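You operate a simulated robot arm through the tools that you are given. There is no shell and no other tool.

The job below is to be done with a simulated two-armed robot. You get a single attempt, and the scene is never put back.

TASK
Free the red stop, then start blower, valve and lift in that order.
Fine: all three run; no push is refused.

Only the result counts: the job must be done as asked and must still hold three seconds after the hand-in. Knocking over, shifting, dropping, spilling or breaking anything else fails it.

THE ROBOT
Two 7-joint arms with fingered hands on one trunk that stands fixed in place. Base frame: the origin is at the foot of the trunk, x ahead of it, y to its left, z up. Lengths are in m, angles in rad, forces in N, time in s.
The left shoulder is at [0.011, 0.152, 1.355], the right one opposite. With the tool pointing down near the work surface each hand reaches from about 0.36 to 0.76 m from the base axis, measured 20 degrees to its own side. Payload 3.8 kg a hand.
The tool frame of a hand sits at the grasp point between the pads (the TCP): z along the fingers, y along the line on which they close. The tips reach 0.03 m beyond it. The gripper opens to 0.104 m; its body begins 0.035 m behind the TCP. The gripper is a hand of 5 fingers: y runs from the thumb to the fingers, the wrist lies at [-0.015, -0.104, -0.178] in the tool frame, and closing takes about 1.5 s.
Orientation is that of the tool frame in the base frame, as a unit quaternion [w, x, y, z]. With the fingers straight down and the wrist toward the robot, the tool's x, y and z point along [0, 1, 0], [1, 0, 0] and [0, 0, -1] of the base frame.

THE INTERFACE
- The arms move only by the tool servo_tool. It takes "left_steps", "right_steps" or both (then of equal length, played together; a hand with none holds still); each is a list that holds one entry, the list of rows, each a list of 6 numbers: the shift along the tool's x, y, z in m, then the turn, a rotation vector about the tool's x, y, z in rad. In form: [[[x, y, z, wx, wy, wz], ...]]. A call has 1 to 20 rows; each row shifts and turns the commanded pose from where the row before left it, along the tool's axes as they then stand. "left_grip" and "right_grip" are, for a hand that has rows, the finger opening in m, from 0 to 0.104, set as the call begins (left out, the last holds). Each row takes 0.2 s and may step no farther than 0.05 m and 0.15 rad from the row before; otherwise, or with a gripper value out of range, the whole call is refused. Where a pose cannot be reached the arm comes as near as it can. A force on the tool above 40 N (or 10 N above the force at the start of the call, whichever is more), or a blocked arm, ends the call early, and 0.2 s more pass. Each finger travels about 0.072 m/s and halts on what it meets, pressing with about 25 N; the grip force reading is that of the motor and also rises with nothing between the fingers. The clock runs only during rows and for 0.2 s after the last one: add rows that do not move to give the fingers time. The reply holds the time, the measured pose of the TCP, the force on the tool along the base axes, the opening and the grip force, in the units named above and with some noise, with the torque about the TCP (base axes, N m) and any sound that the robot's microphone picked up.
- Cameras (640 x 400 px; columns grow to the right, rows downward): "scene" is now at [0.108, -0.0012, 1.5582]; the picture's right is [-0.15, -0.99, 0.00], its down [-0.14, 0.02, -0.99] and it looks along [0.98, -0.14, -0.14] (base axes); focal length 318 px, centre (320, 200). "left" rides on the left gripper at [-0.08, -0.078, -0.141] in its tool frame; the picture's right is [-0.78, -0.30, 0.56], its down [0.54, -0.78, 0.33] and it looks along [0.33, 0.56, 0.76] (tool axes); focal length 247 px, centre (320, 200). "right" rides on the right gripper at [0.08, -0.078, -0.141] in its tool frame; the picture's right is [-0.78, 0.30, -0.56], its down [-0.53, -0.78, 0.33] and it looks along [-0.33, 0.56, 0.76] (tool axes); focal length 247 px, centre (320, 200). There is no depth. A picture from a camera that has moved, and an enlarged one, comes with that camera's place and axes in the base frame and with its lens. The place of the scene camera against the robot may be out by one fixed shift of up to 0.025 m in any direction.
- get_image(camera): a new picture of that camera. The clock stands still meanwhile.
- slide_trunk(by): moves the trunk up (or, below 0, down) by that many m; the arms and the scene camera ride with it, the base frame stays. It gives what a move gives, with no picture.
- move_fingers(index, middle, ring, little, thumb_bend, thumb_turn, hand): sets how far each is bent, from 0 (flat) to 1 (curled in); at 0.3 the hand is open as for a grip, at 0.7 the pads meet at the TCP. One left out holds its place. A second passes; each finger stops where it meets its share of the squeeze, and holds until it gets a number again. A gripper value or a shape takes the hand back. It gives what a move gives, with no picture; readings hold the bend of each and the force on index, middle, ring, little, thumb and palm. thumb_turn goes from beside the hand (0) to across from the fingers (1), as for a grip.
- grasp_type(shape, hand): the hand has 5 fingers and takes this shape, open, in about a second: jaw (thumb against the fingers, like two jaws); tri (thumb and two fingers); tip (a fingertip pinch); poke (one finger out to press); point (the index stretched); flat (the hand flat); cup (the hand cupped); fist (a fist). The gripper value then closes the fingers along that shape, each until it touches; the sizes above hold for jaw. It gives what a move gives, with no picture.
- pan_tilt(pan, tilt): turns the head with the scene camera to pan (to the left, within 1.396 rad either way) and tilt (down, from -0.506 to 1.204), counted from straight ahead of the robot (the tilt from the chest, where the trunk bows). It gives what a move gives.
- enlarge(camera, box): a new picture of the part [left, top, right, bottom] of that camera's present view, enlarged. The clock stands still meanwhile.
- close_job(): hands the job in; it is judged then, once.

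Nothing tells you positions but the pictures and the camera data. Unless the task says otherwise, let go and move clear before handing in.

The tools are called after "Emit:" as name(argument=value, ...) on one line, values as JSON. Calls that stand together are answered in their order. servo_tool: Moves the arms, as the interface text tells. Its arguments: {"type":"object","properties":{"left_steps":{"type":"array","items":{"type":"array","items":{"type":"array","items":{"type":"number"}}}},"left_grip":{"type":"number"},"right_steps":{"type":"array","items":{"type":"array","items":{"type":"array","items":{"type":"number"}}}},"right_grip":{"type":"number"}},"required":[]} The other tools are called the same way: slide_trunk (by) moves the trunk up or down; grasp_type (shape, hand) gives the hand a shape; move_fingers (index, middle, ring, little, thumb_bend, thumb_turn, hand) moves the fingers one by one; pan_tilt (pan, tilt) turns the head that bears the scene camera; get_image (camera) takes a picture; enlarge (camera, box) takes an enlarged picture of a part of a camera's view; close_job () hands the job in.

At the start:

```text
time_s: 0.0
left_tool_pos: [0.4754, 0.1476, 1.5425]
left_ee_rot: [0.001, 0.706, 0.708, -0.002]
left_wrist_force: [0.4, 0.2, 0.3]
left_wrist_torque: [-0.01, 0.0, -0.01]
left_gripper_width: 0.1035
left_grip_force: 0.0
left_shape: jaw
left_bend: [0.3, 0.3, 0.3, 0.3, 0.3, 0.98]
left_finger forces: [0.0, 0.1, 0.0, 0.1, 0.1, 0.1]
right_tool_pos: [0.4977, -0.2545, 1.4542]
right_ee_rot: [0.0, 0.707, 0.707, 0.0]
right_wrist_force: [-0.4, -0.3, -0.4]
right_wrist_torque: [0.02, 0.01, 0.01]
right_gripper_width: 0.1037
right_grip_force: 0.1
right_shape: jaw
right_bend: [0.3, 0.3, 0.3, 0.3, 0.3, 0.98]
right_finger forces: [0.0, 0.0, 0.0, 0.0, 0.1, 0.0]
trunk travel left (down, up): [-0.425, 0.031]
head pan, tilt (commanded): [-0.145, 0.14]
```

scene: 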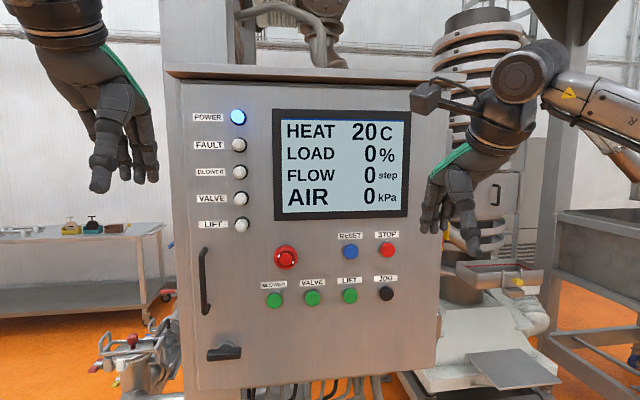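
right: 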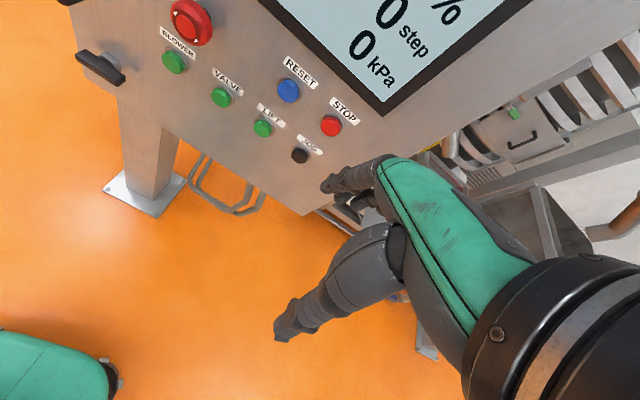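
left: 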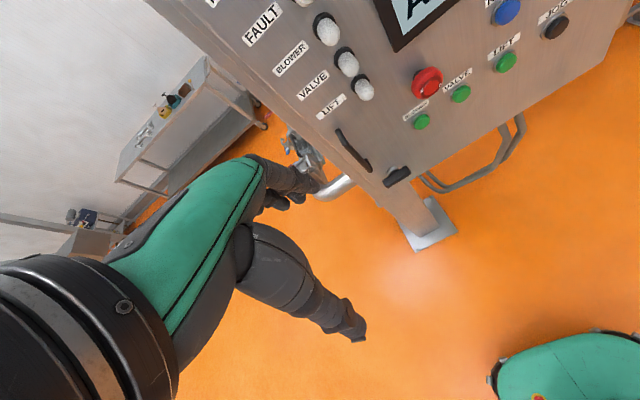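

I see a control cabinet ahead with a red mushroom stop, green buttons BLOWER / VALVE / LIFT, blue RESET, red STOP and black JOG, with lamps at the left and a display. First I take closer looks before moving anything.

Emit:
enlarge(camera="scene", box=[240, 220, 420, 330])

Emit:
enlarge(camera="scene", box=[170, 90, 430, 250])

Emit:
enlarge(camera="right", box=[100, 0, 400, 190])

Emit:
enlarge(camera="left", box=[380, 0, 620, 150])

```text
3.56 times, centred on (330, 275) of scene
camera zoom: at [0.108, -0.0012, 1.5582], right [-0.15, -0.99, 0.0], down [-0.14, 0.02, -0.99], along [0.98, -0.14, -0.14], focal length 1131 px, centre (284, -67)
```

zoom: 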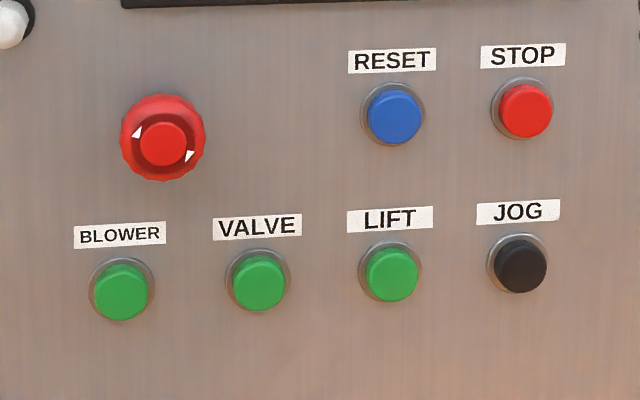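

```text
2.46 times, centred on (300, 170) of scene
camera zoom: at [0.108, -0.0012, 1.5582], right [-0.15, -0.99, 0.0], down [-0.14, 0.02, -0.99], along [0.98, -0.14, -0.14], focal length 783 px, centre (369, 274)
```

zoom: 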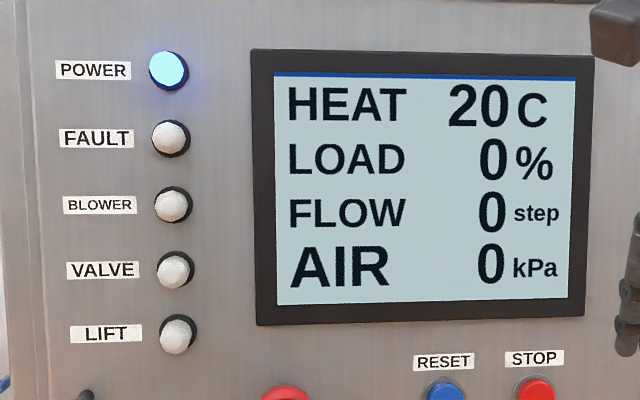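

```text
2.11 times, centred on (250, 95) of right
camera zoom: at [0.4193, -0.1752, 1.5962], right [0.3, -0.78, 0.56], down [-0.78, -0.53, -0.33], along [0.56, -0.33, -0.76], focal length 520 px, centre (467, 421)
```

zoom: 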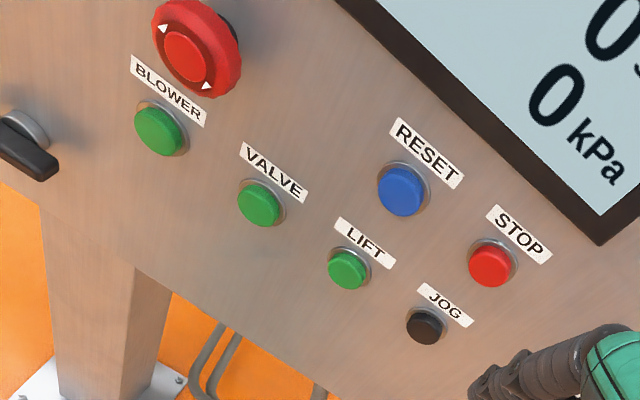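

```text
2.67 times, centred on (500, 75) of left
camera zoom: at [0.398, 0.0672, 1.683], right [-0.3, -0.78, -0.56], down [-0.78, 0.53, -0.33], along [0.55, 0.33, -0.76], focal length 659 px, centre (-160, 533)
```

zoom: 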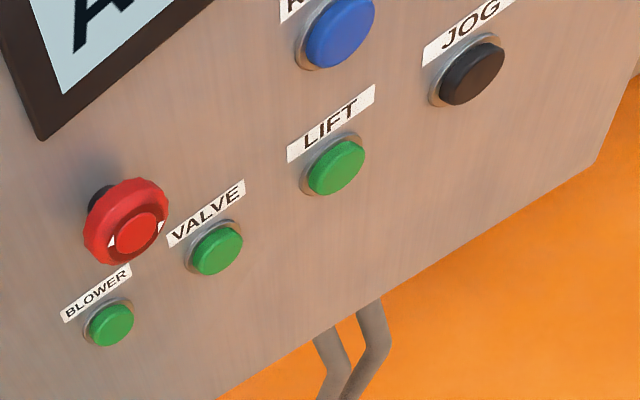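

The mushroom stop's face triangulates to about (0.70, -0.036, 1.349) and BLOWER/VALVE/LIFT to about x=0.73, y=-0.011/-0.093/-0.174, z=1.252. Next I look closely at the arrows on the mushroom to get the release direction.

Emit:
enlarge(camera="scene", box=[265, 240, 309, 268])

Emit:
enlarge(camera="right", box=[160, 0, 224, 50])

Emit:
enlarge(camera="left", box=[400, 60, 456, 105])

Emit:
enlarge(camera="scene", box=[340, 225, 410, 309])

```text
14.29 times, centred on (287, 254) of scene
camera zoom: at [0.108, -0.0012, 1.5582], right [-0.15, -0.99, 0.0], down [-0.14, 0.02, -0.99], along [0.98, -0.14, -0.14], focal length 4546 px, centre (791, -571)
```

zoom: 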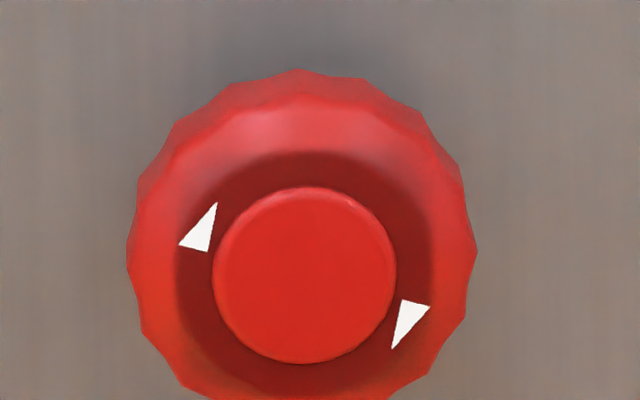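

```text
8.00 times, centred on (192, 25) of right
camera zoom: at [0.4193, -0.1752, 1.5962], right [0.3, -0.78, 0.56], down [-0.78, -0.53, -0.33], along [0.56, -0.33, -0.76], focal length 1976 px, centre (1344, 1600)
```

zoom: 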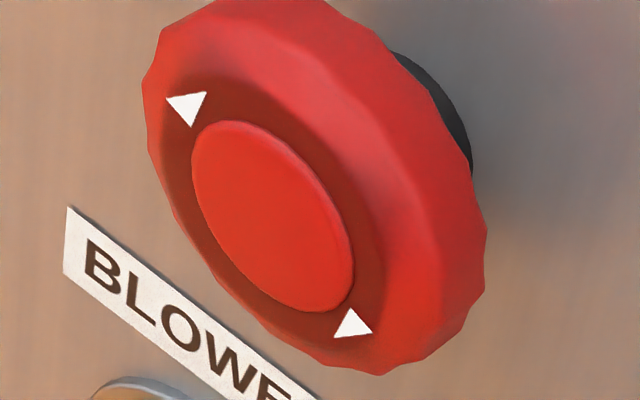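

```text
8.89 times, centred on (428, 82) of left
camera zoom: at [0.398, 0.0672, 1.683], right [-0.3, -0.78, -0.56], down [-0.78, 0.53, -0.33], along [0.55, 0.33, -0.76], focal length 2195 px, centre (-640, 1244)
```

zoom: 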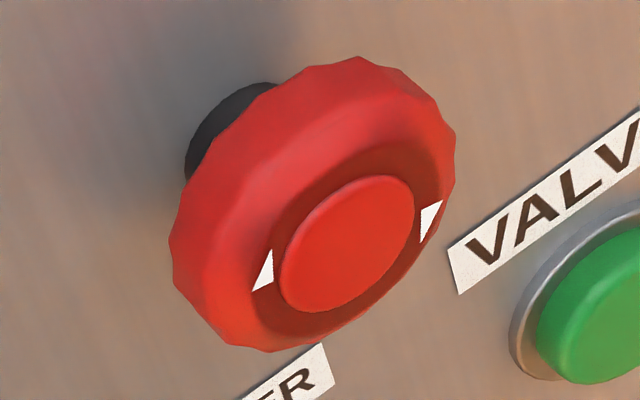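

```text
4.76 times, centred on (375, 267) of scene
camera zoom: at [0.108, -0.0012, 1.5582], right [-0.15, -0.99, 0.0], down [-0.14, 0.02, -0.99], along [0.98, -0.14, -0.14], focal length 1515 px, centre (58, -119)
```

zoom: 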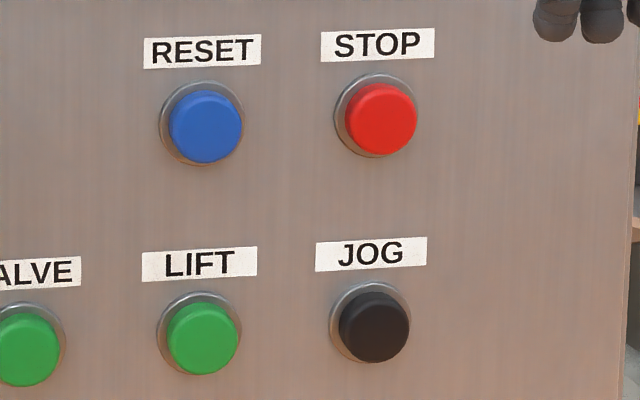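

The arrows show the stop releases clockwise as seen from the robot (+ about base x). I'll use the right hand: first move it forward a little in free space and turn it in stages so the fingers point at the panel.

Emit:
servo_tool(right_steps=[[[0.01, 0.02, 0, 0, 0, 0], [0.01, 0.02, 0, 0, 0, 0], [0.01, 0.02, 0, -0.1428, 0, 0], [0, 0, 0, -0.1428, 0, 0], [0, 0, 0, -0.1428, 0, 0], [0, 0, 0, -0.1428, 0, 0], [0, 0, 0, -0.1428, 0, 0]]])

```text
time_s: 1.6
left_tool_pos: [0.4759, 0.1464, 1.542]
left_ee_rot: [0.0, 0.707, 0.708, -0.001]
left_wrist_force: [-0.4, 0.0, -0.4]
left_wrist_torque: [-0.01, 0.0, 0.0]
left_gripper_width: 0.1034
left_grip_force: 0.1
left_shape: jaw
left_bend: [0.3, 0.3, 0.3, 0.3, 0.3, 0.98]
left_finger forces: [0.0, 0.1, 0.0, 0.0, 0.0, 0.1]
right_tool_pos: [0.5572, -0.2242, 1.4549]
right_ee_rot: [0.247, 0.662, 0.662, 0.249]
right_wrist_force: [-0.8, 0.2, -0.3]
right_wrist_torque: [-0.02, 0.0, -0.01]
right_gripper_width: 0.1035
right_grip_force: 0.0
right_shape: jaw
right_bend: [0.3, 0.3, 0.3, 0.3, 0.3, 0.98]
right_finger forces: [0.0, 0.1, 0.0, 0.1, 0.0, 0.1]
trunk travel left (down, up): [-0.425, 0.031]
head pan, tilt (commanded): [-0.145, 0.14]
```

The hand turned as planned, now about 41° toward the panel with no contact. I complete the turn so the fingers point straight ahead.

Emit:
servo_tool(right_steps=[[[0, 0, 0, -0.1428, 0, 0], [0, 0, 0, -0.1428, 0, 0], [0, 0, 0, -0.1428, 0, 0], [0, 0, 0, -0.1428, 0, 0], [0, 0, 0, -0.1428, 0, 0], [0, 0, 0, -0.1428, 0, 0], [0, 0, 0, 0, 0, 0]]])

Emit:
get_image(camera="scene")

Emit:
get_image(camera="right")

Emit:
get_image(camera="left")

```text
time_s: 3.2
left_tool_pos: [0.4752, 0.1463, 1.5403]
left_ee_rot: [0.001, 0.706, 0.708, -0.001]
left_wrist_force: [1.2, 0.8, 0.3]
left_wrist_torque: [0.04, 0.01, -0.03]
left_gripper_width: 0.1029
left_grip_force: 0.0
left_shape: jaw
left_bend: [0.3, 0.3, 0.3, 0.3, 0.3, 0.98]
left_finger forces: [0.0, 0.0, 0.1, 0.0, 0.0, 0.0]
right_tool_pos: [0.5582, -0.224, 1.4544]
right_ee_rot: [0.338, 0.62, 0.621, 0.339]
right_wrist_force: [0.0, 0.3, -0.5]
right_wrist_torque: [0.01, 0.01, -0.03]
right_gripper_width: 0.1039
right_grip_force: 0.1
right_shape: jaw
right_bend: [0.3, 0.3, 0.3, 0.3, 0.3, 0.98]
right_finger forces: [0.0, 0.1, 0.0, 0.0, 0.0, 0.0]
right hand out of reach, approached as far as the arm can: row 3, 4, 5, 6
trunk travel left (down, up): [-0.425, 0.031]
head pan, tilt (commanded): [-0.145, 0.14]
```

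```text
taken
camera scene: at [0.108, -0.001, 1.5582], right [-0.15, -0.99, 0.0], down [-0.14, 0.02, -0.99], along [0.98, -0.14, -0.14], focal length 318 px, centre (320, 200)
```

scene: 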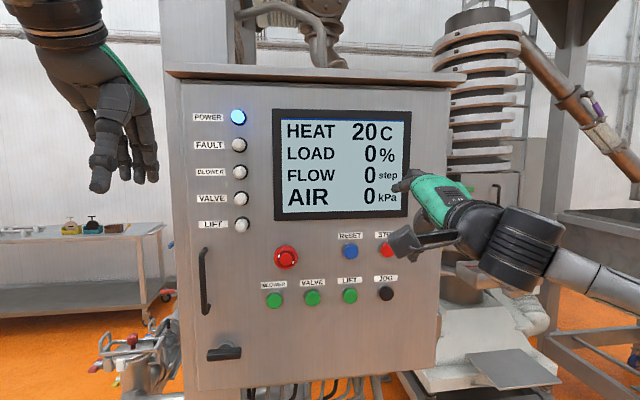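

```text
taken
camera right: at [0.3969, -0.1455, 1.4661], right [-0.31, -0.78, 0.55], down [-0.14, -0.53, -0.83], along [0.94, -0.33, 0.06], focal length 247 px, centre (320, 200)
```

right: 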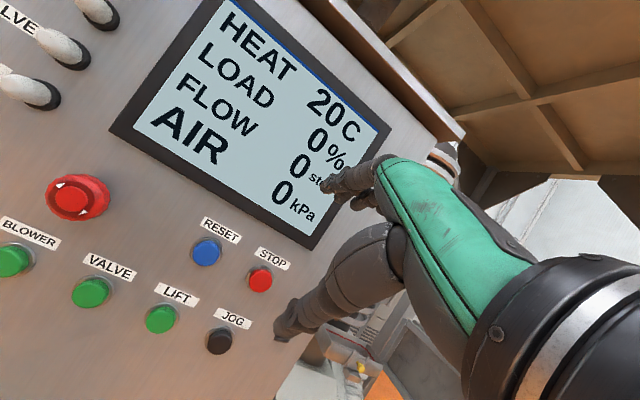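

```text
taken
camera left: at [0.3981, 0.0674, 1.683], right [-0.3, -0.78, -0.56], down [-0.78, 0.53, -0.33], along [0.55, 0.33, -0.76], focal length 247 px, centre (320, 200)
```

left: 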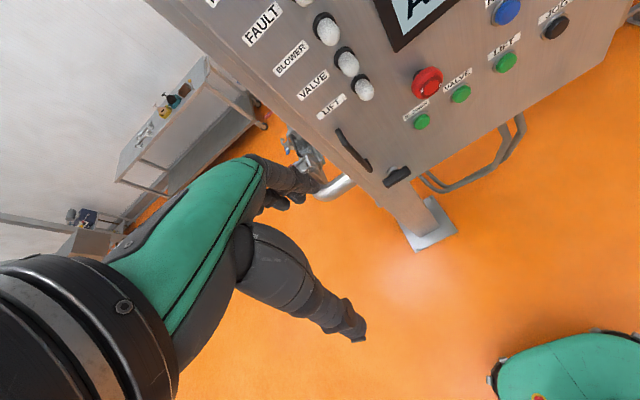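

The wrist hits its limit with the fingers about 57° up from straight down, because the forearm comes in horizontally. Lowering the trunk will let the forearm rise toward the panel, so I lower it 0.22 m while the hands are well clear.

Emit:
slide_trunk(by=-0.22)

Emit:
get_image(camera="scene")

```text
time_s: 5.5
left_tool_pos: [0.4755, 0.1459, 1.3227]
left_ee_rot: [0.0, 0.707, 0.708, 0.0]
left_wrist_force: [0.4, -0.1, 1.0]
left_wrist_torque: [0.0, 0.0, 0.04]
left_gripper_width: 0.1035
left_grip_force: 0.0
left_shape: jaw
left_bend: [0.3, 0.3, 0.3, 0.3, 0.3, 0.98]
left_finger forces: [0.0, 0.1, 0.0, 0.0, 0.1, 0.1]
right_tool_pos: [0.5562, -0.2238, 1.2355]
right_ee_rot: [0.339, 0.62, 0.621, 0.339]
right_wrist_force: [-0.4, 0.2, -0.2]
right_wrist_torque: [0.02, 0.0, 0.04]
right_gripper_width: 0.1037
right_grip_force: 0.0
right_shape: jaw
right_bend: [0.3, 0.3, 0.3, 0.3, 0.3, 0.98]
right_finger forces: [0.0, 0.0, 0.0, 0.0, 0.1, 0.0]
trunk travel left (down, up): [-0.205, 0.251]
head pan, tilt (commanded): [-0.145, 0.14]
```

```text
taken
camera scene: at [0.1846, -0.0012, 1.3118], right [-0.14, -0.99, 0.02], down [-0.3, 0.02, -0.95], along [0.94, -0.14, -0.3], focal length 318 px, centre (320, 200)
```

scene: 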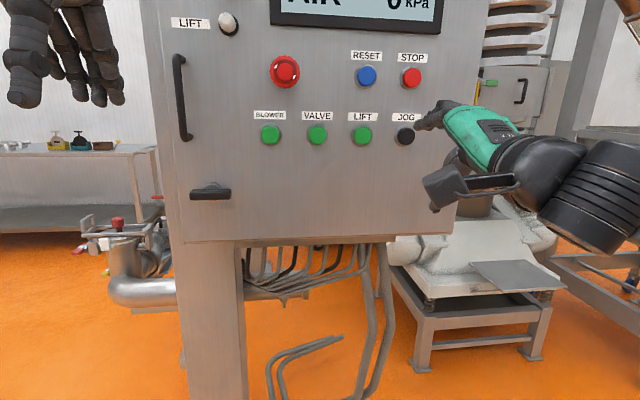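

The trunk bowed forward a bit as it went down and nothing was touched. I issue holding rows to see whether the hand now continues to the commanded orientation.

Emit:
servo_tool(right_steps=[[[0, 0, 0, 0, 0, 0], [0, 0, 0, 0, 0, 0]]])

```text
time_s: 6.1
left_tool_pos: [0.4742, 0.1457, 1.3223]
left_ee_rot: [0.001, 0.707, 0.708, 0.0]
left_wrist_force: [-0.2, 0.3, 0.4]
left_wrist_torque: [0.01, 0.02, -0.02]
left_gripper_width: 0.1041
left_grip_force: 0.1
left_shape: jaw
left_bend: [0.3, 0.3, 0.3, 0.3, 0.3, 0.98]
left_finger forces: [0.0, 0.0, 0.1, 0.0, 0.1, 0.0]
right_tool_pos: [0.5562, -0.2237, 1.2346]
right_ee_rot: [0.339, 0.622, 0.62, 0.337]
right_wrist_force: [-0.3, -0.6, 0.0]
right_wrist_torque: [0.0, 0.0, -0.01]
right_gripper_width: 0.1038
right_grip_force: 0.0
right_shape: jaw
right_bend: [0.3, 0.3, 0.3, 0.3, 0.3, 0.98]
right_finger forces: [0.0, 0.0, 0.0, 0.1, 0.0, 0.0]
trunk travel left (down, up): [-0.205, 0.251]
head pan, tilt (commanded): [-0.145, 0.14]
```

The command was rebased to the current pose, so I raise the hand about 0.09 m and turn the remaining ~0.57 rad.

Emit:
servo_tool(right_steps=[[[0, 0.0252, -0.0163, 0, 0, 0], [0, 0.0252, -0.0163, 0, 0, 0], [0, 0.0252, -0.0163, 0, 0, 0], [0, 0, 0, -0.143, 0, 0], [0, 0, 0, -0.143, 0, 0], [0, 0, 0, -0.143, 0, 0], [0, 0, 0, -0.143, 0, 0], [0, 0, 0, 0, 0, 0]]])

Emit:
get_image(camera="scene")

Emit:
get_image(camera="right")

```text
time_s: 7.9
left_tool_pos: [0.4751, 0.1468, 1.3221]
left_ee_rot: [0.0, 0.706, 0.708, -0.001]
left_wrist_force: [0.2, -0.3, 0.7]
left_wrist_torque: [0.0, 0.0, 0.05]
left_gripper_width: 0.1037
left_grip_force: 0.0
left_shape: jaw
left_bend: [0.3, 0.3, 0.3, 0.3, 0.3, 0.98]
left_finger forces: [0.0, 0.0, 0.0, 0.0, 0.0, 0.1]
right_tool_pos: [0.5532, -0.2201, 1.3316]
right_ee_rot: [0.406, 0.574, 0.586, 0.402]
right_wrist_force: [0.4, -0.4, 0.6]
right_wrist_torque: [0.0, 0.01, 0.04]
right_gripper_width: 0.1039
right_grip_force: 0.1
right_shape: jaw
right_bend: [0.3, 0.3, 0.3, 0.3, 0.3, 0.98]
right_finger forces: [0.0, 0.0, 0.0, 0.0, 0.0, 0.0]
right hand out of reach, approached as far as the arm can: row 5, 6, 7
trunk travel left (down, up): [-0.205, 0.251]
head pan, tilt (commanded): [-0.145, 0.14]
```

```text
taken
camera scene: at [0.185, -0.0011, 1.3117], right [-0.14, -0.99, 0.02], down [-0.3, 0.02, -0.95], along [0.94, -0.14, -0.3], focal length 318 px, centre (320, 200)
```

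scene: 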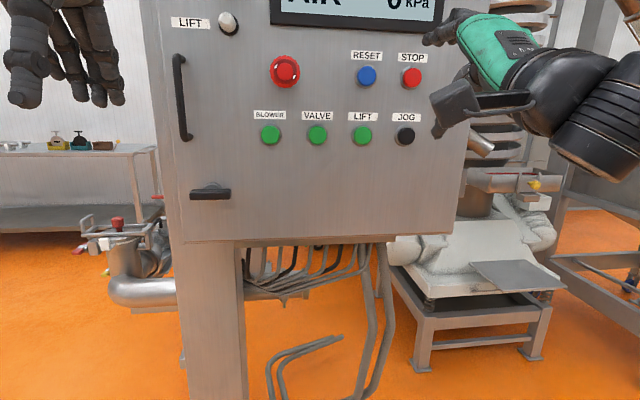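

```text
taken
camera right: at [0.3937, -0.1415, 1.3078], right [-0.41, -0.77, 0.48], down [0.05, -0.55, -0.84], along [0.91, -0.32, 0.26], focal length 247 px, centre (320, 200)
```

right: 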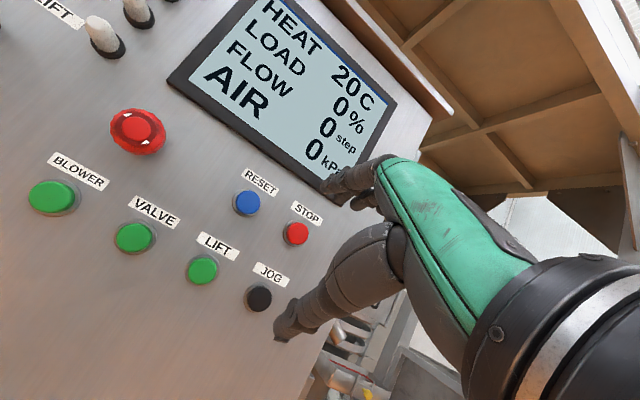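

Reach improved to about 70°, and the forearm comes from the right, so the fingers should be rolled toward the left (which is also a good start for a clockwise twist). I move left/forward to about (0.60, -0.10, 1.35) and roll counter-clockwise 0.7 rad.

Emit:
servo_tool(right_steps=[[[0.03, 0.0083, 0.0095, 0, 0, 0], [0.03, 0.0083, 0.0095, 0, 0, 0], [0.03, 0.0083, 0.0095, 0, 0, 0], [0.03, 0.0083, 0.0095, 0, 0, 0], [0, 0, 0, 0, -0.0484, -0.131], [0, 0, 0, 0, -0.0484, -0.131], [0, 0, 0, 0, -0.0484, -0.131], [0, 0, 0, 0, -0.0484, -0.131], [0, 0, 0, 0, -0.0484, -0.131], [0, 0, 0, 0, 0, 0]]])

Emit:
get_image(camera="scene")

Emit:
get_image(camera="right")

```text
time_s: 10.1
left_tool_pos: [0.4758, 0.1471, 1.3217]
left_ee_rot: [-0.001, 0.706, 0.708, -0.001]
left_wrist_force: [-0.1, 0.2, 0.8]
left_wrist_torque: [-0.01, 0.01, 0.01]
left_gripper_width: 0.1035
left_grip_force: 0.0
left_shape: jaw
left_bend: [0.3, 0.3, 0.3, 0.3, 0.3, 0.98]
left_finger forces: [0.1, 0.1, 0.0, 0.0, 0.0, 0.0]
right_tool_pos: [0.6006, -0.0984, 1.3491]
right_ee_rot: [0.58, 0.398, 0.687, 0.179]
right_wrist_force: [0.1, -0.4, 0.6]
right_wrist_torque: [-0.01, -0.01, -0.02]
right_gripper_width: 0.1039
right_grip_force: 0.1
right_shape: jaw
right_bend: [0.3, 0.3, 0.3, 0.3, 0.3, 0.98]
right_finger forces: [0.0, 0.0, 0.0, 0.0, 0.0, 0.1]
trunk travel left (down, up): [-0.205, 0.251]
head pan, tilt (commanded): [-0.145, 0.14]
```

```text
taken
camera scene: at [0.1851, -0.001, 1.3117], right [-0.14, -0.99, 0.02], down [-0.3, 0.02, -0.95], along [0.94, -0.14, -0.3], focal length 318 px, centre (320, 200)
```

scene: 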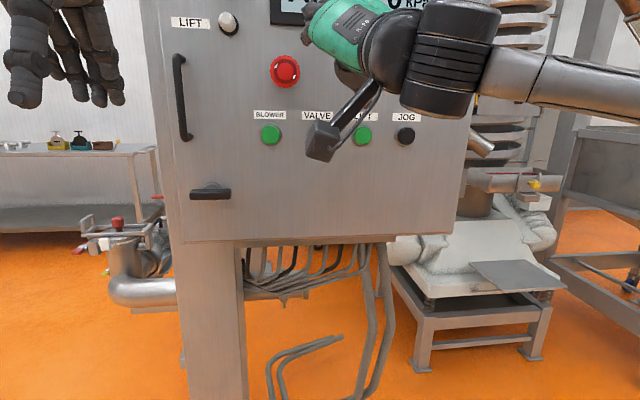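

```text
taken
camera right: at [0.44, -0.0554, 1.2786], right [-0.42, -0.28, 0.86], down [0.05, -0.96, -0.29], along [0.91, -0.07, 0.41], focal length 247 px, centre (320, 200)
```

right: 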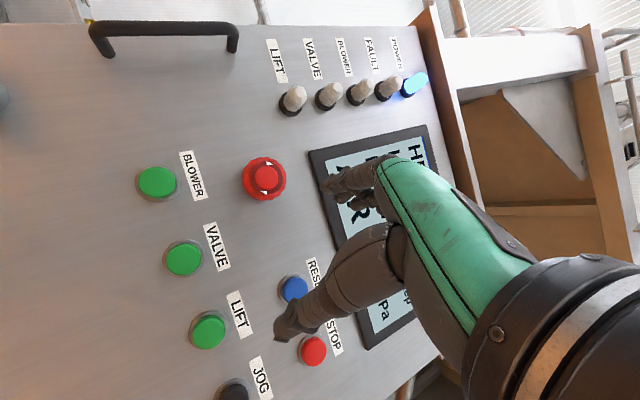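

Now this pose is reached. The fingers still tilt ~20° so I pitch the remaining 0.35 rad about the tool x axis to point straight at the panel.

Emit:
servo_tool(right_steps=[[[0, 0, 0, -0.1167, 0, 0], [0, 0, 0, -0.1167, 0, 0], [0, 0, 0, -0.1167, 0, 0], [0, 0, 0, 0, 0, 0]]])

Emit:
get_image(camera="scene")

Emit:
get_image(camera="right")

```text
time_s: 11.1
left_tool_pos: [0.475, 0.1462, 1.3211]
left_ee_rot: [0.0, 0.707, 0.707, -0.001]
left_wrist_force: [0.5, 0.2, 0.2]
left_wrist_torque: [0.01, 0.0, 0.0]
left_gripper_width: 0.1035
left_grip_force: 0.0
left_shape: jaw
left_bend: [0.3, 0.3, 0.3, 0.3, 0.3, 0.98]
left_finger forces: [0.0, 0.0, 0.0, 0.0, 0.0, 0.0]
right_tool_pos: [0.6002, -0.099, 1.3488]
right_ee_rot: [0.592, 0.382, 0.681, 0.199]
right_wrist_force: [0.4, 0.4, -0.2]
right_wrist_torque: [-0.05, 0.02, 0.0]
right_gripper_width: 0.1039
right_grip_force: 0.0
right_shape: jaw
right_bend: [0.3, 0.3, 0.3, 0.3, 0.3, 0.98]
right_finger forces: [0.0, 0.0, 0.0, 0.1, 0.0, 0.0]
right hand out of reach, approached as far as the arm can: row 1, 2, 3
trunk travel left (down, up): [-0.205, 0.251]
head pan, tilt (commanded): [-0.145, 0.14]
```

```text
taken
camera scene: at [0.1851, -0.0012, 1.3117], right [-0.14, -0.99, 0.02], down [-0.3, 0.02, -0.95], along [0.94, -0.14, -0.3], focal length 318 px, centre (320, 200)
```

scene: 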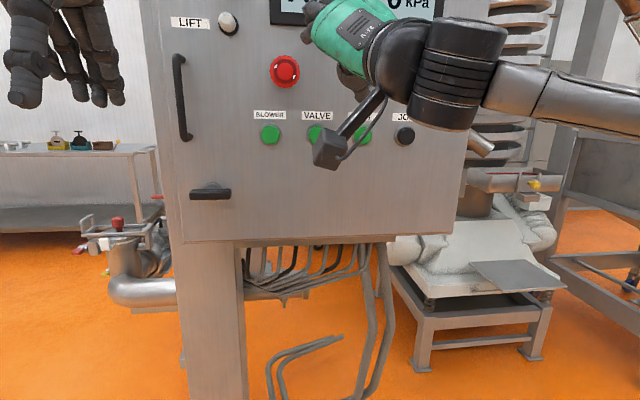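

```text
taken
camera right: at [0.4417, -0.0616, 1.2719], right [-0.44, -0.3, 0.84], down [0.1, -0.95, -0.29], along [0.89, -0.04, 0.45], focal length 247 px, centre (320, 200)
```

right: 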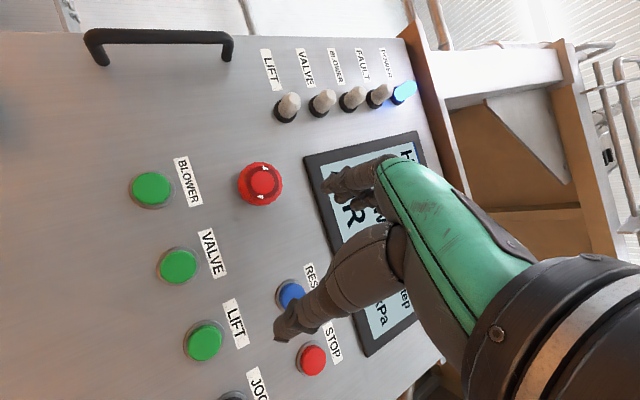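

The wrist limit is reached again at 17° off straight. Extending the arm forward and rolling a bit more to the left should relax it, so I move to x≈0.64, roll 0.28 rad more and pitch the rest.

Emit:
servo_tool(right_steps=[[[0, 0.0057, 0.0192, 0, 0, 0], [0, 0.0057, 0.0192, 0, 0, 0], [0, 0, 0, 0.001, -0.04, -0.134], [0, 0, 0, 0.001, -0.04, -0.134], [0, 0, 0, -0.1, 0, 0], [0, 0, 0, -0.1, 0, 0], [0, 0, 0, -0.09, 0, 0], [0, 0, 0, 0, 0, 0]]])

Emit:
get_image(camera="scene")

Emit:
get_image(camera="right")

```text
time_s: 12.9
left_tool_pos: [0.4744, 0.1469, 1.3226]
left_ee_rot: [0.001, 0.706, 0.708, 0.0]
left_wrist_force: [0.0, -0.9, -0.8]
left_wrist_torque: [0.01, -0.01, 0.02]
left_gripper_width: 0.1035
left_grip_force: 0.0
left_shape: jaw
left_bend: [0.3, 0.3, 0.3, 0.3, 0.3, 0.98]
left_finger forces: [0.0, 0.0, 0.1, 0.0, 0.0, 0.0]
right_tool_pos: [0.6392, -0.0971, 1.3485]
right_ee_rot: [0.676, 0.199, 0.68, 0.203]
right_wrist_force: [0.3, -0.1, 0.6]
right_wrist_torque: [0.01, 0.0, -0.04]
right_gripper_width: 0.1037
right_grip_force: 0.1
right_shape: jaw
right_bend: [0.3, 0.3, 0.3, 0.3, 0.3, 0.98]
right_finger forces: [0.0, 0.0, 0.0, 0.1, 0.0, 0.1]
trunk travel left (down, up): [-0.205, 0.251]
head pan, tilt (commanded): [-0.145, 0.14]
```

```text
taken
camera scene: at [0.1849, -0.001, 1.3118], right [-0.14, -0.99, 0.02], down [-0.3, 0.02, -0.95], along [0.94, -0.14, -0.3], focal length 318 px, centre (320, 200)
```

scene: 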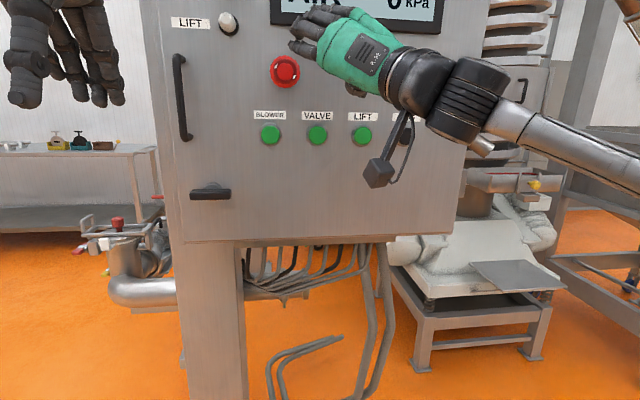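

```text
taken
camera right: at [0.4976, -0.1204, 1.2406], right [-0.55, -0.18, 0.81], down [0.34, -0.94, 0.02], along [0.76, 0.29, 0.58], focal length 247 px, centre (320, 200)
```

right: 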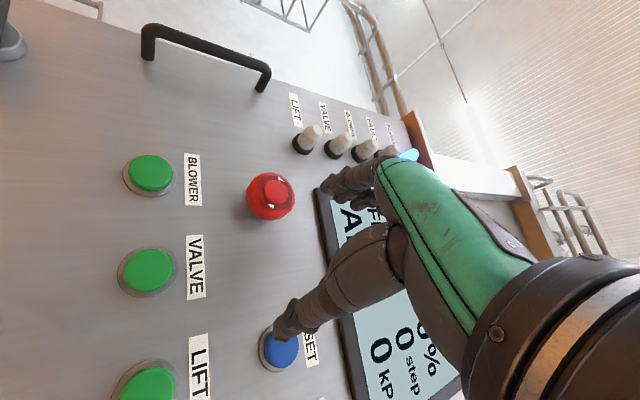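

The hand now points straight at the panel, rolled 57° to the left, with no contact. I now move sideways onto the mushroom's axis (y≈-0.036, z≈1.349) at a safe standoff and narrow the opening to 0.08.

Emit:
servo_tool(right_steps=[[[0.0111, 0.0171, 0, 0, 0, 0], [0.0111, 0.0171, 0, 0, 0, 0], [0.0111, 0.0171, 0, 0, 0, 0], [0, 0, 0, 0, 0, 0]]], right_grip=0.08)

Emit:
get_image(camera="scene")

Emit:
get_image(camera="right")

Emit:
get_image(camera="left")

```text
time_s: 13.9
left_tool_pos: [0.4758, 0.1459, 1.3217]
left_ee_rot: [-0.001, 0.707, 0.707, -0.002]
left_wrist_force: [-0.2, 0.2, -0.2]
left_wrist_torque: [0.01, 0.01, -0.07]
left_gripper_width: 0.1039
left_grip_force: 0.0
left_shape: jaw
left_bend: [0.3, 0.3, 0.3, 0.3, 0.3, 0.98]
left_finger forces: [0.0, 0.0, 0.1, 0.0, 0.0, 0.0]
right_tool_pos: [0.639, -0.0364, 1.3496]
right_ee_rot: [0.676, 0.2, 0.68, 0.202]
right_wrist_force: [-0.7, 0.2, -0.4]
right_wrist_torque: [-0.01, -0.05, -0.01]
right_gripper_width: 0.0806
right_grip_force: 0.0
right_shape: jaw
right_bend: [0.27, 0.35, 0.32, 0.33, 0.52, 0.99]
right_finger forces: [0.0, 0.1, 0.0, 0.0, 0.0, 0.0]
trunk travel left (down, up): [-0.205, 0.251]
head pan, tilt (commanded): [-0.145, 0.14]
```

```text
taken
camera scene: at [0.185, -0.0015, 1.3118], right [-0.14, -0.99, 0.02], down [-0.3, 0.02, -0.95], along [0.94, -0.14, -0.3], focal length 318 px, centre (320, 200)
```

scene: 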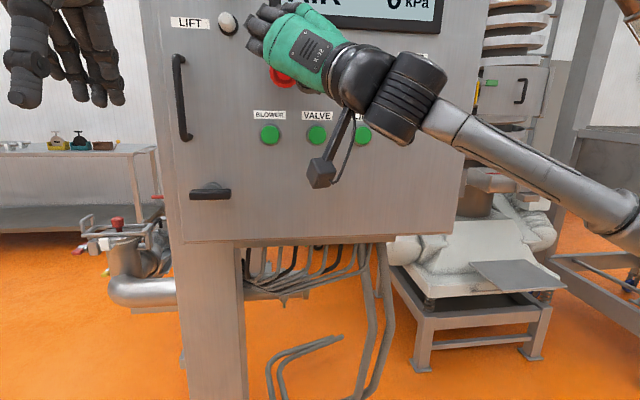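

```text
taken
camera right: at [0.4967, -0.0594, 1.2413], right [-0.55, -0.18, 0.81], down [0.34, -0.94, 0.02], along [0.76, 0.29, 0.58], focal length 247 px, centre (320, 200)
```

right: 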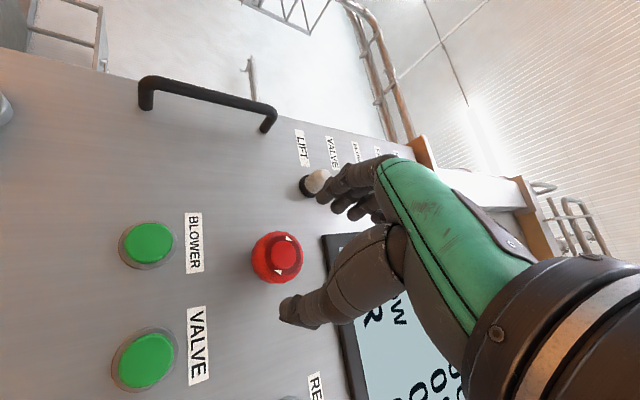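

```text
taken
camera left: at [0.3981, 0.0669, 1.463], right [-0.3, -0.78, -0.56], down [-0.78, 0.53, -0.33], along [0.55, 0.33, -0.76], focal length 247 px, centre (320, 200)
```

left: 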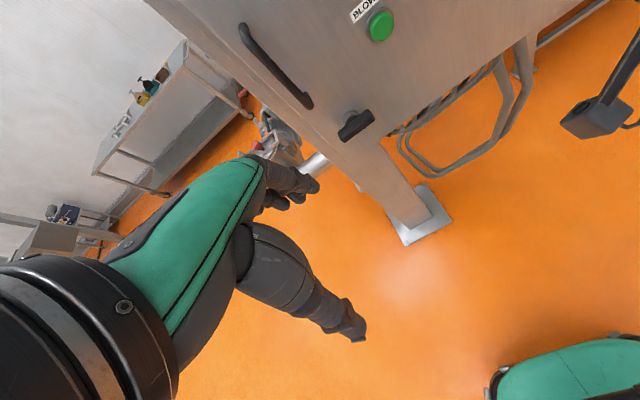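

I'm centred in front of the mushroom with about 6 cm standoff. I raise the camera view so the lamps and buttons are visible, and zoom in to check alignment before approaching.

Emit:
pan_tilt(pan=-0.05, tilt=-0.1)

Emit:
get_image(camera="scene")

Emit:
enlarge(camera="right", box=[220, 140, 420, 340])

```text
time_s: 14.7
left_tool_pos: [0.4769, 0.1467, 1.3231]
left_ee_rot: [0.0, 0.707, 0.707, -0.001]
left_wrist_force: [-0.4, 0.1, 0.2]
left_wrist_torque: [-0.01, -0.01, -0.01]
left_gripper_width: 0.1038
left_grip_force: 0.0
left_shape: jaw
left_bend: [0.3, 0.3, 0.3, 0.3, 0.3, 0.98]
left_finger forces: [0.0, 0.1, 0.0, 0.0, 0.1, 0.1]
right_tool_pos: [0.6383, -0.0359, 1.3496]
right_ee_rot: [0.675, 0.2, 0.68, 0.203]
right_wrist_force: [-0.4, -0.2, -0.2]
right_wrist_torque: [0.02, 0.0, -0.01]
right_gripper_width: 0.0803
right_grip_force: 0.0
right_shape: jaw
right_bend: [0.27, 0.35, 0.32, 0.33, 0.52, 0.99]
right_finger forces: [0.1, 0.1, 0.1, 0.0, 0.0, 0.1]
trunk travel left (down, up): [-0.205, 0.251]
head pan, tilt (commanded): [-0.051, -0.099]
```

```text
taken
camera scene: at [0.1841, 0.0079, 1.3337], right [-0.05, -1.0, 0.01], down [-0.07, -0.01, -1.0], along [1.0, -0.05, -0.07], focal length 318 px, centre (320, 200)
```

scene: 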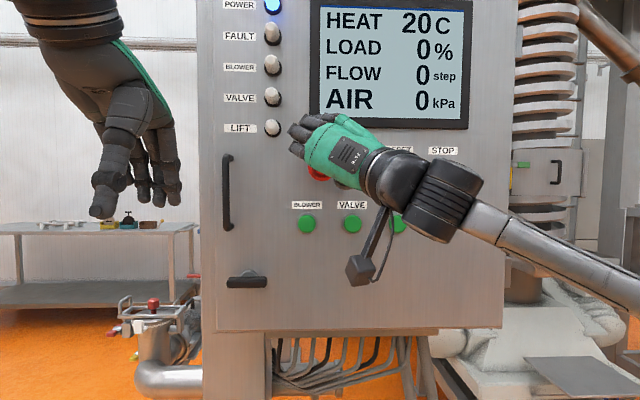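

```text
2.00 times, centred on (320, 240) of right
camera zoom: at [0.4968, -0.0592, 1.2412], right [-0.55, -0.18, 0.81], down [0.34, -0.94, 0.02], along [0.76, 0.29, 0.58], focal length 494 px, centre (320, 120)
```

zoom: 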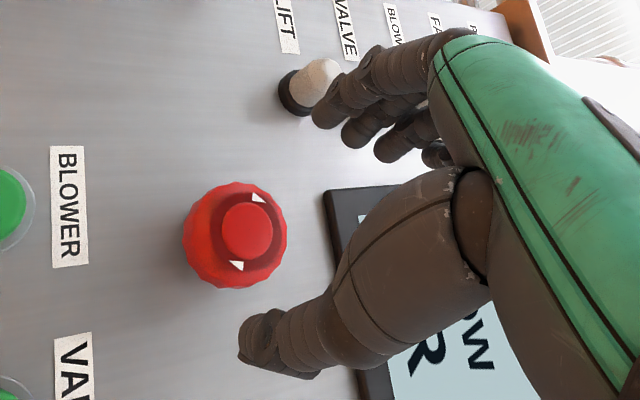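

Alignment looks right: mushroom cap centre at about (0.704, -0.035, 1.347), thumb below-right and fingers above-left. I move straight forward about 58 mm so the pads surround the head.

Emit:
servo_tool(right_steps=[[[0.0021, -0.0014, 0.015, 0, 0, 0], [0, 0, 0.015, 0, 0, 0], [0, 0, 0.015, 0, 0, 0], [0, 0, 0.013, 0, 0, 0], [0, 0, 0, 0, 0, 0]]], right_grip=0.08)

Emit:
get_image(camera="scene")

Emit:
get_image(camera="right")

```text
time_s: 15.9
left_tool_pos: [0.4759, 0.1465, 1.3223]
left_ee_rot: [0.0, 0.706, 0.708, -0.001]
left_wrist_force: [0.2, -0.7, 0.5]
left_wrist_torque: [0.03, 0.03, 0.01]
left_gripper_width: 0.1035
left_grip_force: 0.1
left_shape: jaw
left_bend: [0.3, 0.3, 0.3, 0.3, 0.3, 0.98]
left_finger forces: [0.0, 0.1, 0.0, 0.1, 0.0, 0.1]
right_tool_pos: [0.6977, -0.0356, 1.3457]
right_ee_rot: [0.674, 0.2, 0.682, 0.202]
right_wrist_force: [0.2, 0.1, 0.0]
right_wrist_torque: [0.01, 0.01, -0.02]
right_gripper_width: 0.0801
right_grip_force: 0.0
right_shape: jaw
right_bend: [0.27, 0.35, 0.32, 0.33, 0.52, 0.99]
right_finger forces: [0.0, 0.0, 0.0, 0.1, 0.0, 0.0]
trunk travel left (down, up): [-0.205, 0.251]
head pan, tilt (commanded): [-0.051, -0.099]
```

```text
taken
camera scene: at [0.1838, 0.0078, 1.3338], right [-0.05, -1.0, 0.01], down [-0.07, 0.0, -1.0], along [1.0, -0.05, -0.07], focal length 318 px, centre (320, 200)
```

scene: 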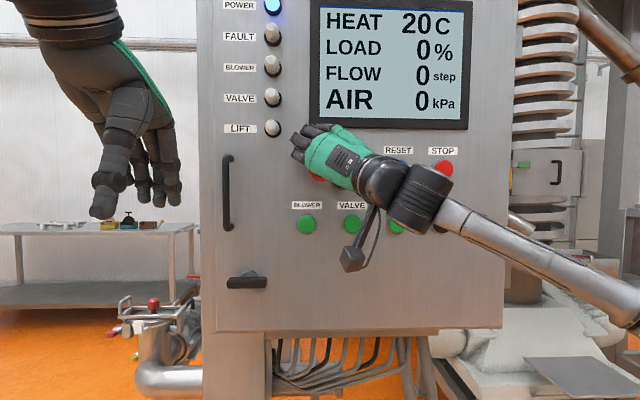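

```text
taken
camera right: at [0.555, -0.0599, 1.2386], right [-0.55, -0.18, 0.82], down [0.34, -0.94, 0.02], along [0.76, 0.29, 0.58], focal length 247 px, centre (320, 200)
```

right: 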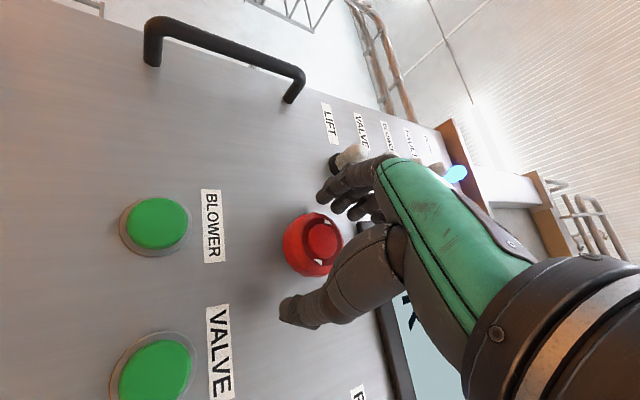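

The mushroom cap now sits right at the grasp point between thumb and fingers with no contact force. I close the hand on it.

Emit:
servo_tool(right_steps=[[[0, 0, 0, 0, 0, 0], [0, 0, 0, 0, 0, 0], [0, 0, 0, 0, 0, 0], [0, 0, 0, 0, 0, 0], [0, 0, 0, 0, 0, 0], [0, 0, 0, 0, 0, 0], [0, 0, 0, 0, 0, 0]]], right_grip=0.02)

Emit:
get_image(camera="right")

Emit:
enlarge(camera="scene", box=[220, 0, 470, 250])

```text
time_s: 17.5
left_tool_pos: [0.4749, 0.146, 1.322]
left_ee_rot: [0.0, 0.706, 0.708, -0.001]
left_wrist_force: [0.3, 0.3, -0.6]
left_wrist_torque: [-0.03, -0.01, -0.01]
left_gripper_width: 0.1036
left_grip_force: 0.0
left_shape: jaw
left_bend: [0.3, 0.3, 0.3, 0.3, 0.3, 0.98]
left_finger forces: [0.0, 0.0, 0.0, 0.0, 0.0, 0.0]
right_tool_pos: [0.6977, -0.0376, 1.3466]
right_ee_rot: [0.674, 0.199, 0.682, 0.202]
right_wrist_force: [0.4, -2.5, -3.2]
right_wrist_torque: [0.0, 0.05, -0.05]
right_gripper_width: 0.0405
right_grip_force: 25.0
right_shape: jaw
right_bend: [0.74, 0.5, 0.53, 0.49, 0.73, 1.0]
right_finger forces: [12.1, 6.5, 0.0, 0.0, 22.7, 0.0]
trunk travel left (down, up): [-0.205, 0.251]
head pan, tilt (commanded): [-0.051, -0.099]
```

```text
taken
camera right: at [0.5554, -0.0605, 1.238], right [-0.55, -0.18, 0.82], down [0.34, -0.94, 0.02], along [0.77, 0.29, 0.58], focal length 247 px, centre (320, 200)
```

right: 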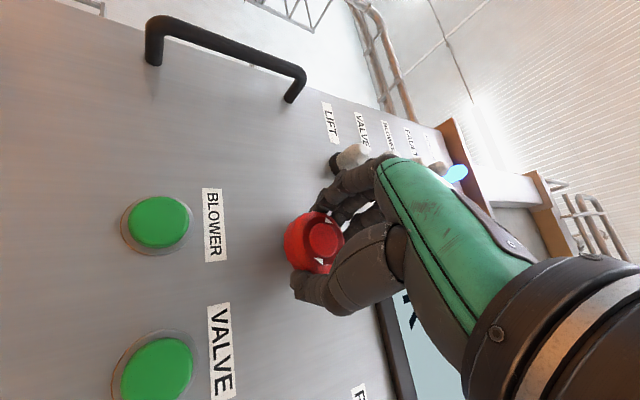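

```text
1.60 times, centred on (345, 125) of scene
camera zoom: at [0.1844, 0.0073, 1.3336], right [-0.05, -1.0, 0.01], down [-0.07, 0.0, -1.0], along [1.0, -0.05, -0.07], focal length 509 px, centre (280, 320)
```

zoom: 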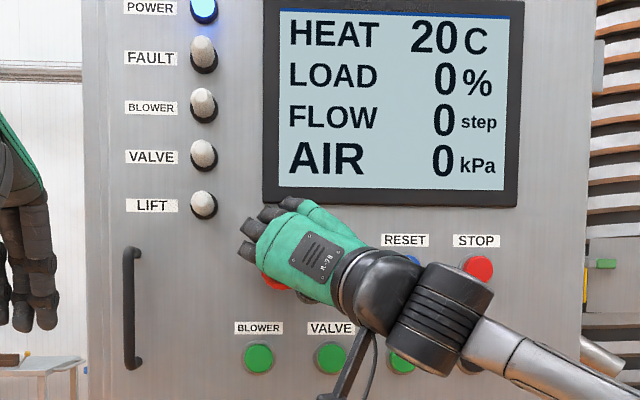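

I have a firm three-point grip (index, middle, thumb) on the stop's head. Now I twist clockwise (+ about tool z) in small steps.

Emit:
servo_tool(right_steps=[[[0, 0, 0, 0, 0, 0.08], [0, 0, 0, 0, 0, 0.08], [0, 0, 0, 0, 0, 0.08], [0, 0, 0, 0, 0, 0.08], [0, 0, 0, 0, 0, 0.08], [0, 0, 0, 0, 0, 0]]])

Emit:
get_image(camera="right")

Emit:
get_image(camera="scene")

```text
time_s: 18.9
left_tool_pos: [0.4677, 0.1479, 1.3238]
left_ee_rot: [0.003, 0.707, 0.707, 0.0]
left_wrist_force: [0.5, -0.8, -0.2]
left_wrist_torque: [0.01, -0.02, 0.02]
left_gripper_width: 0.1037
left_grip_force: 0.0
left_shape: jaw
left_bend: [0.3, 0.3, 0.3, 0.3, 0.3, 0.98]
left_finger forces: [0.0, 0.1, 0.0, 0.0, 0.1, 0.1]
right_tool_pos: [0.7138, -0.1429, 1.3818]
right_ee_rot: [0.621, 0.326, 0.63, 0.334]
right_wrist_force: [-31.4, 12.2, -13.4]
right_wrist_torque: [-0.26, -0.16, 0.31]
right_gripper_width: 0.0272
right_grip_force: 24.8
right_shape: jaw
right_bend: [0.77, 0.76, 0.74, 0.49, 0.86, 1.0]
right_finger forces: [19.4, 7.0, 12.8, 0.0, 0.0, 0.0]
right hand out of reach, approached as far as the arm can: row 1, 2, 3, 4, 5
trunk travel left (down, up): [-0.205, 0.251]
head pan, tilt (commanded): [-0.051, -0.099]
```

```text
taken
camera right: at [0.5715, -0.1251, 1.2728], right [-0.54, -0.48, 0.69], down [0.35, -0.87, -0.34], along [0.76, 0.05, 0.64], focal length 247 px, centre (320, 200)
```

right: 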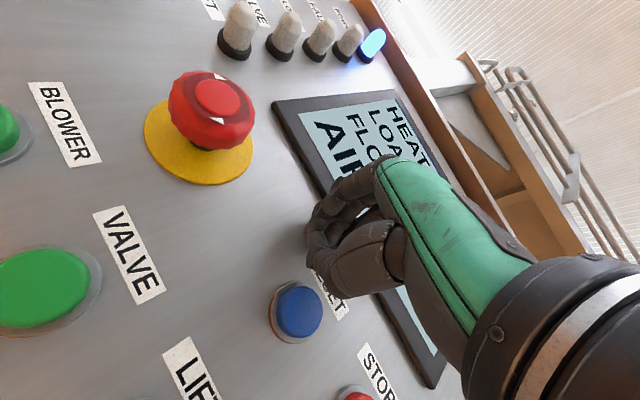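

```text
taken
camera scene: at [0.1761, 0.0109, 1.3347], right [-0.05, -1.0, 0.01], down [-0.06, -0.01, -1.0], along [1.0, -0.05, -0.06], focal length 318 px, centre (320, 200)
```

scene: 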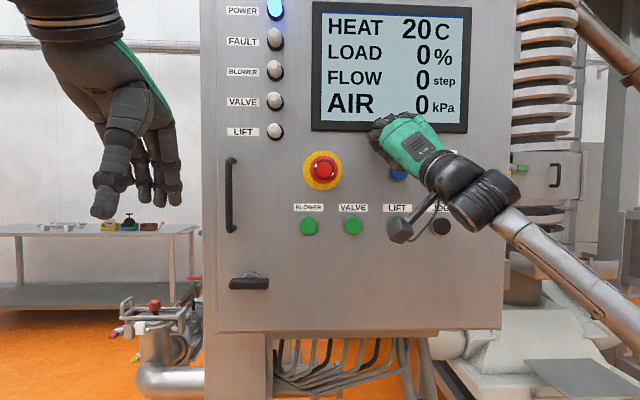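

The stop has popped out (yellow ring visible), but the hand slid off toward the display and is pressing on the panel with about 31 N. I back straight off the panel immediately with the fingers kept as they are.

Emit:
servo_tool(right_steps=[[[0, 0, -0.02, 0, 0, 0], [0, 0, -0.03, 0, 0, 0], [0, 0, -0.03, 0, 0, 0], [0, 0, 0, 0, 0, 0]]])

Emit:
get_image(camera="scene")

Emit:
get_image(camera="right")

```text
time_s: 19.9
left_tool_pos: [0.4769, 0.1457, 1.3204]
left_ee_rot: [0.0, 0.707, 0.707, -0.001]
left_wrist_force: [0.7, 0.8, 0.0]
left_wrist_torque: [-0.01, 0.01, 0.02]
left_gripper_width: 0.1039
left_grip_force: 0.1
left_shape: jaw
left_bend: [0.3, 0.3, 0.3, 0.3, 0.3, 0.98]
left_finger forces: [0.0, 0.0, 0.0, 0.1, 0.0, 0.0]
right_tool_pos: [0.6451, -0.156, 1.3774]
right_ee_rot: [0.62, 0.332, 0.628, 0.333]
right_wrist_force: [-0.1, 0.5, 0.3]
right_wrist_torque: [0.0, 0.0, 0.05]
right_gripper_width: 0.0261
right_grip_force: 24.6
right_shape: jaw
right_bend: [0.76, 0.57, 0.54, 0.49, 0.86, 1.0]
right_finger forces: [0.0, 0.0, 0.1, 0.0, 0.0, 0.0]
right hand out of reach, approached as far as the arm can: row 1
trunk travel left (down, up): [-0.205, 0.251]
head pan, tilt (commanded): [-0.051, -0.099]
```

```text
taken
camera scene: at [0.1855, 0.0074, 1.3334], right [-0.05, -1.0, 0.01], down [-0.07, 0.0, -1.0], along [1.0, -0.05, -0.07], focal length 318 px, centre (320, 200)
```

scene: 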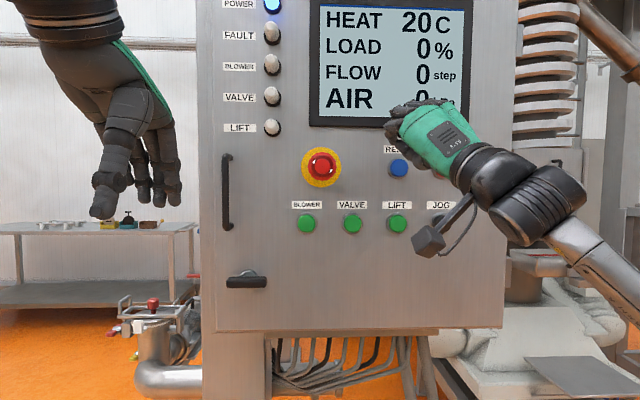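

```text
taken
camera right: at [0.5022, -0.1343, 1.2696], right [-0.55, -0.48, 0.68], down [0.33, -0.88, -0.35], along [0.77, 0.04, 0.64], focal length 247 px, centre (320, 200)
```

right: 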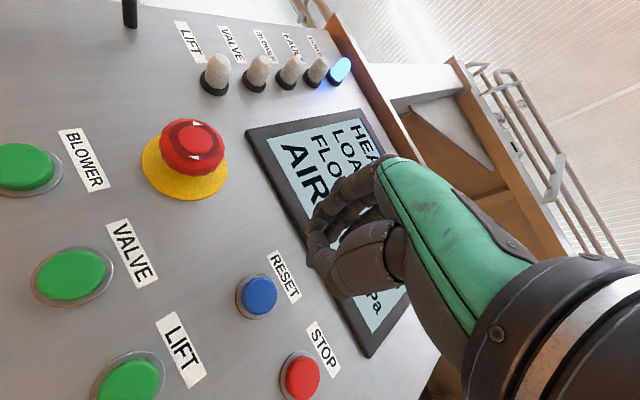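

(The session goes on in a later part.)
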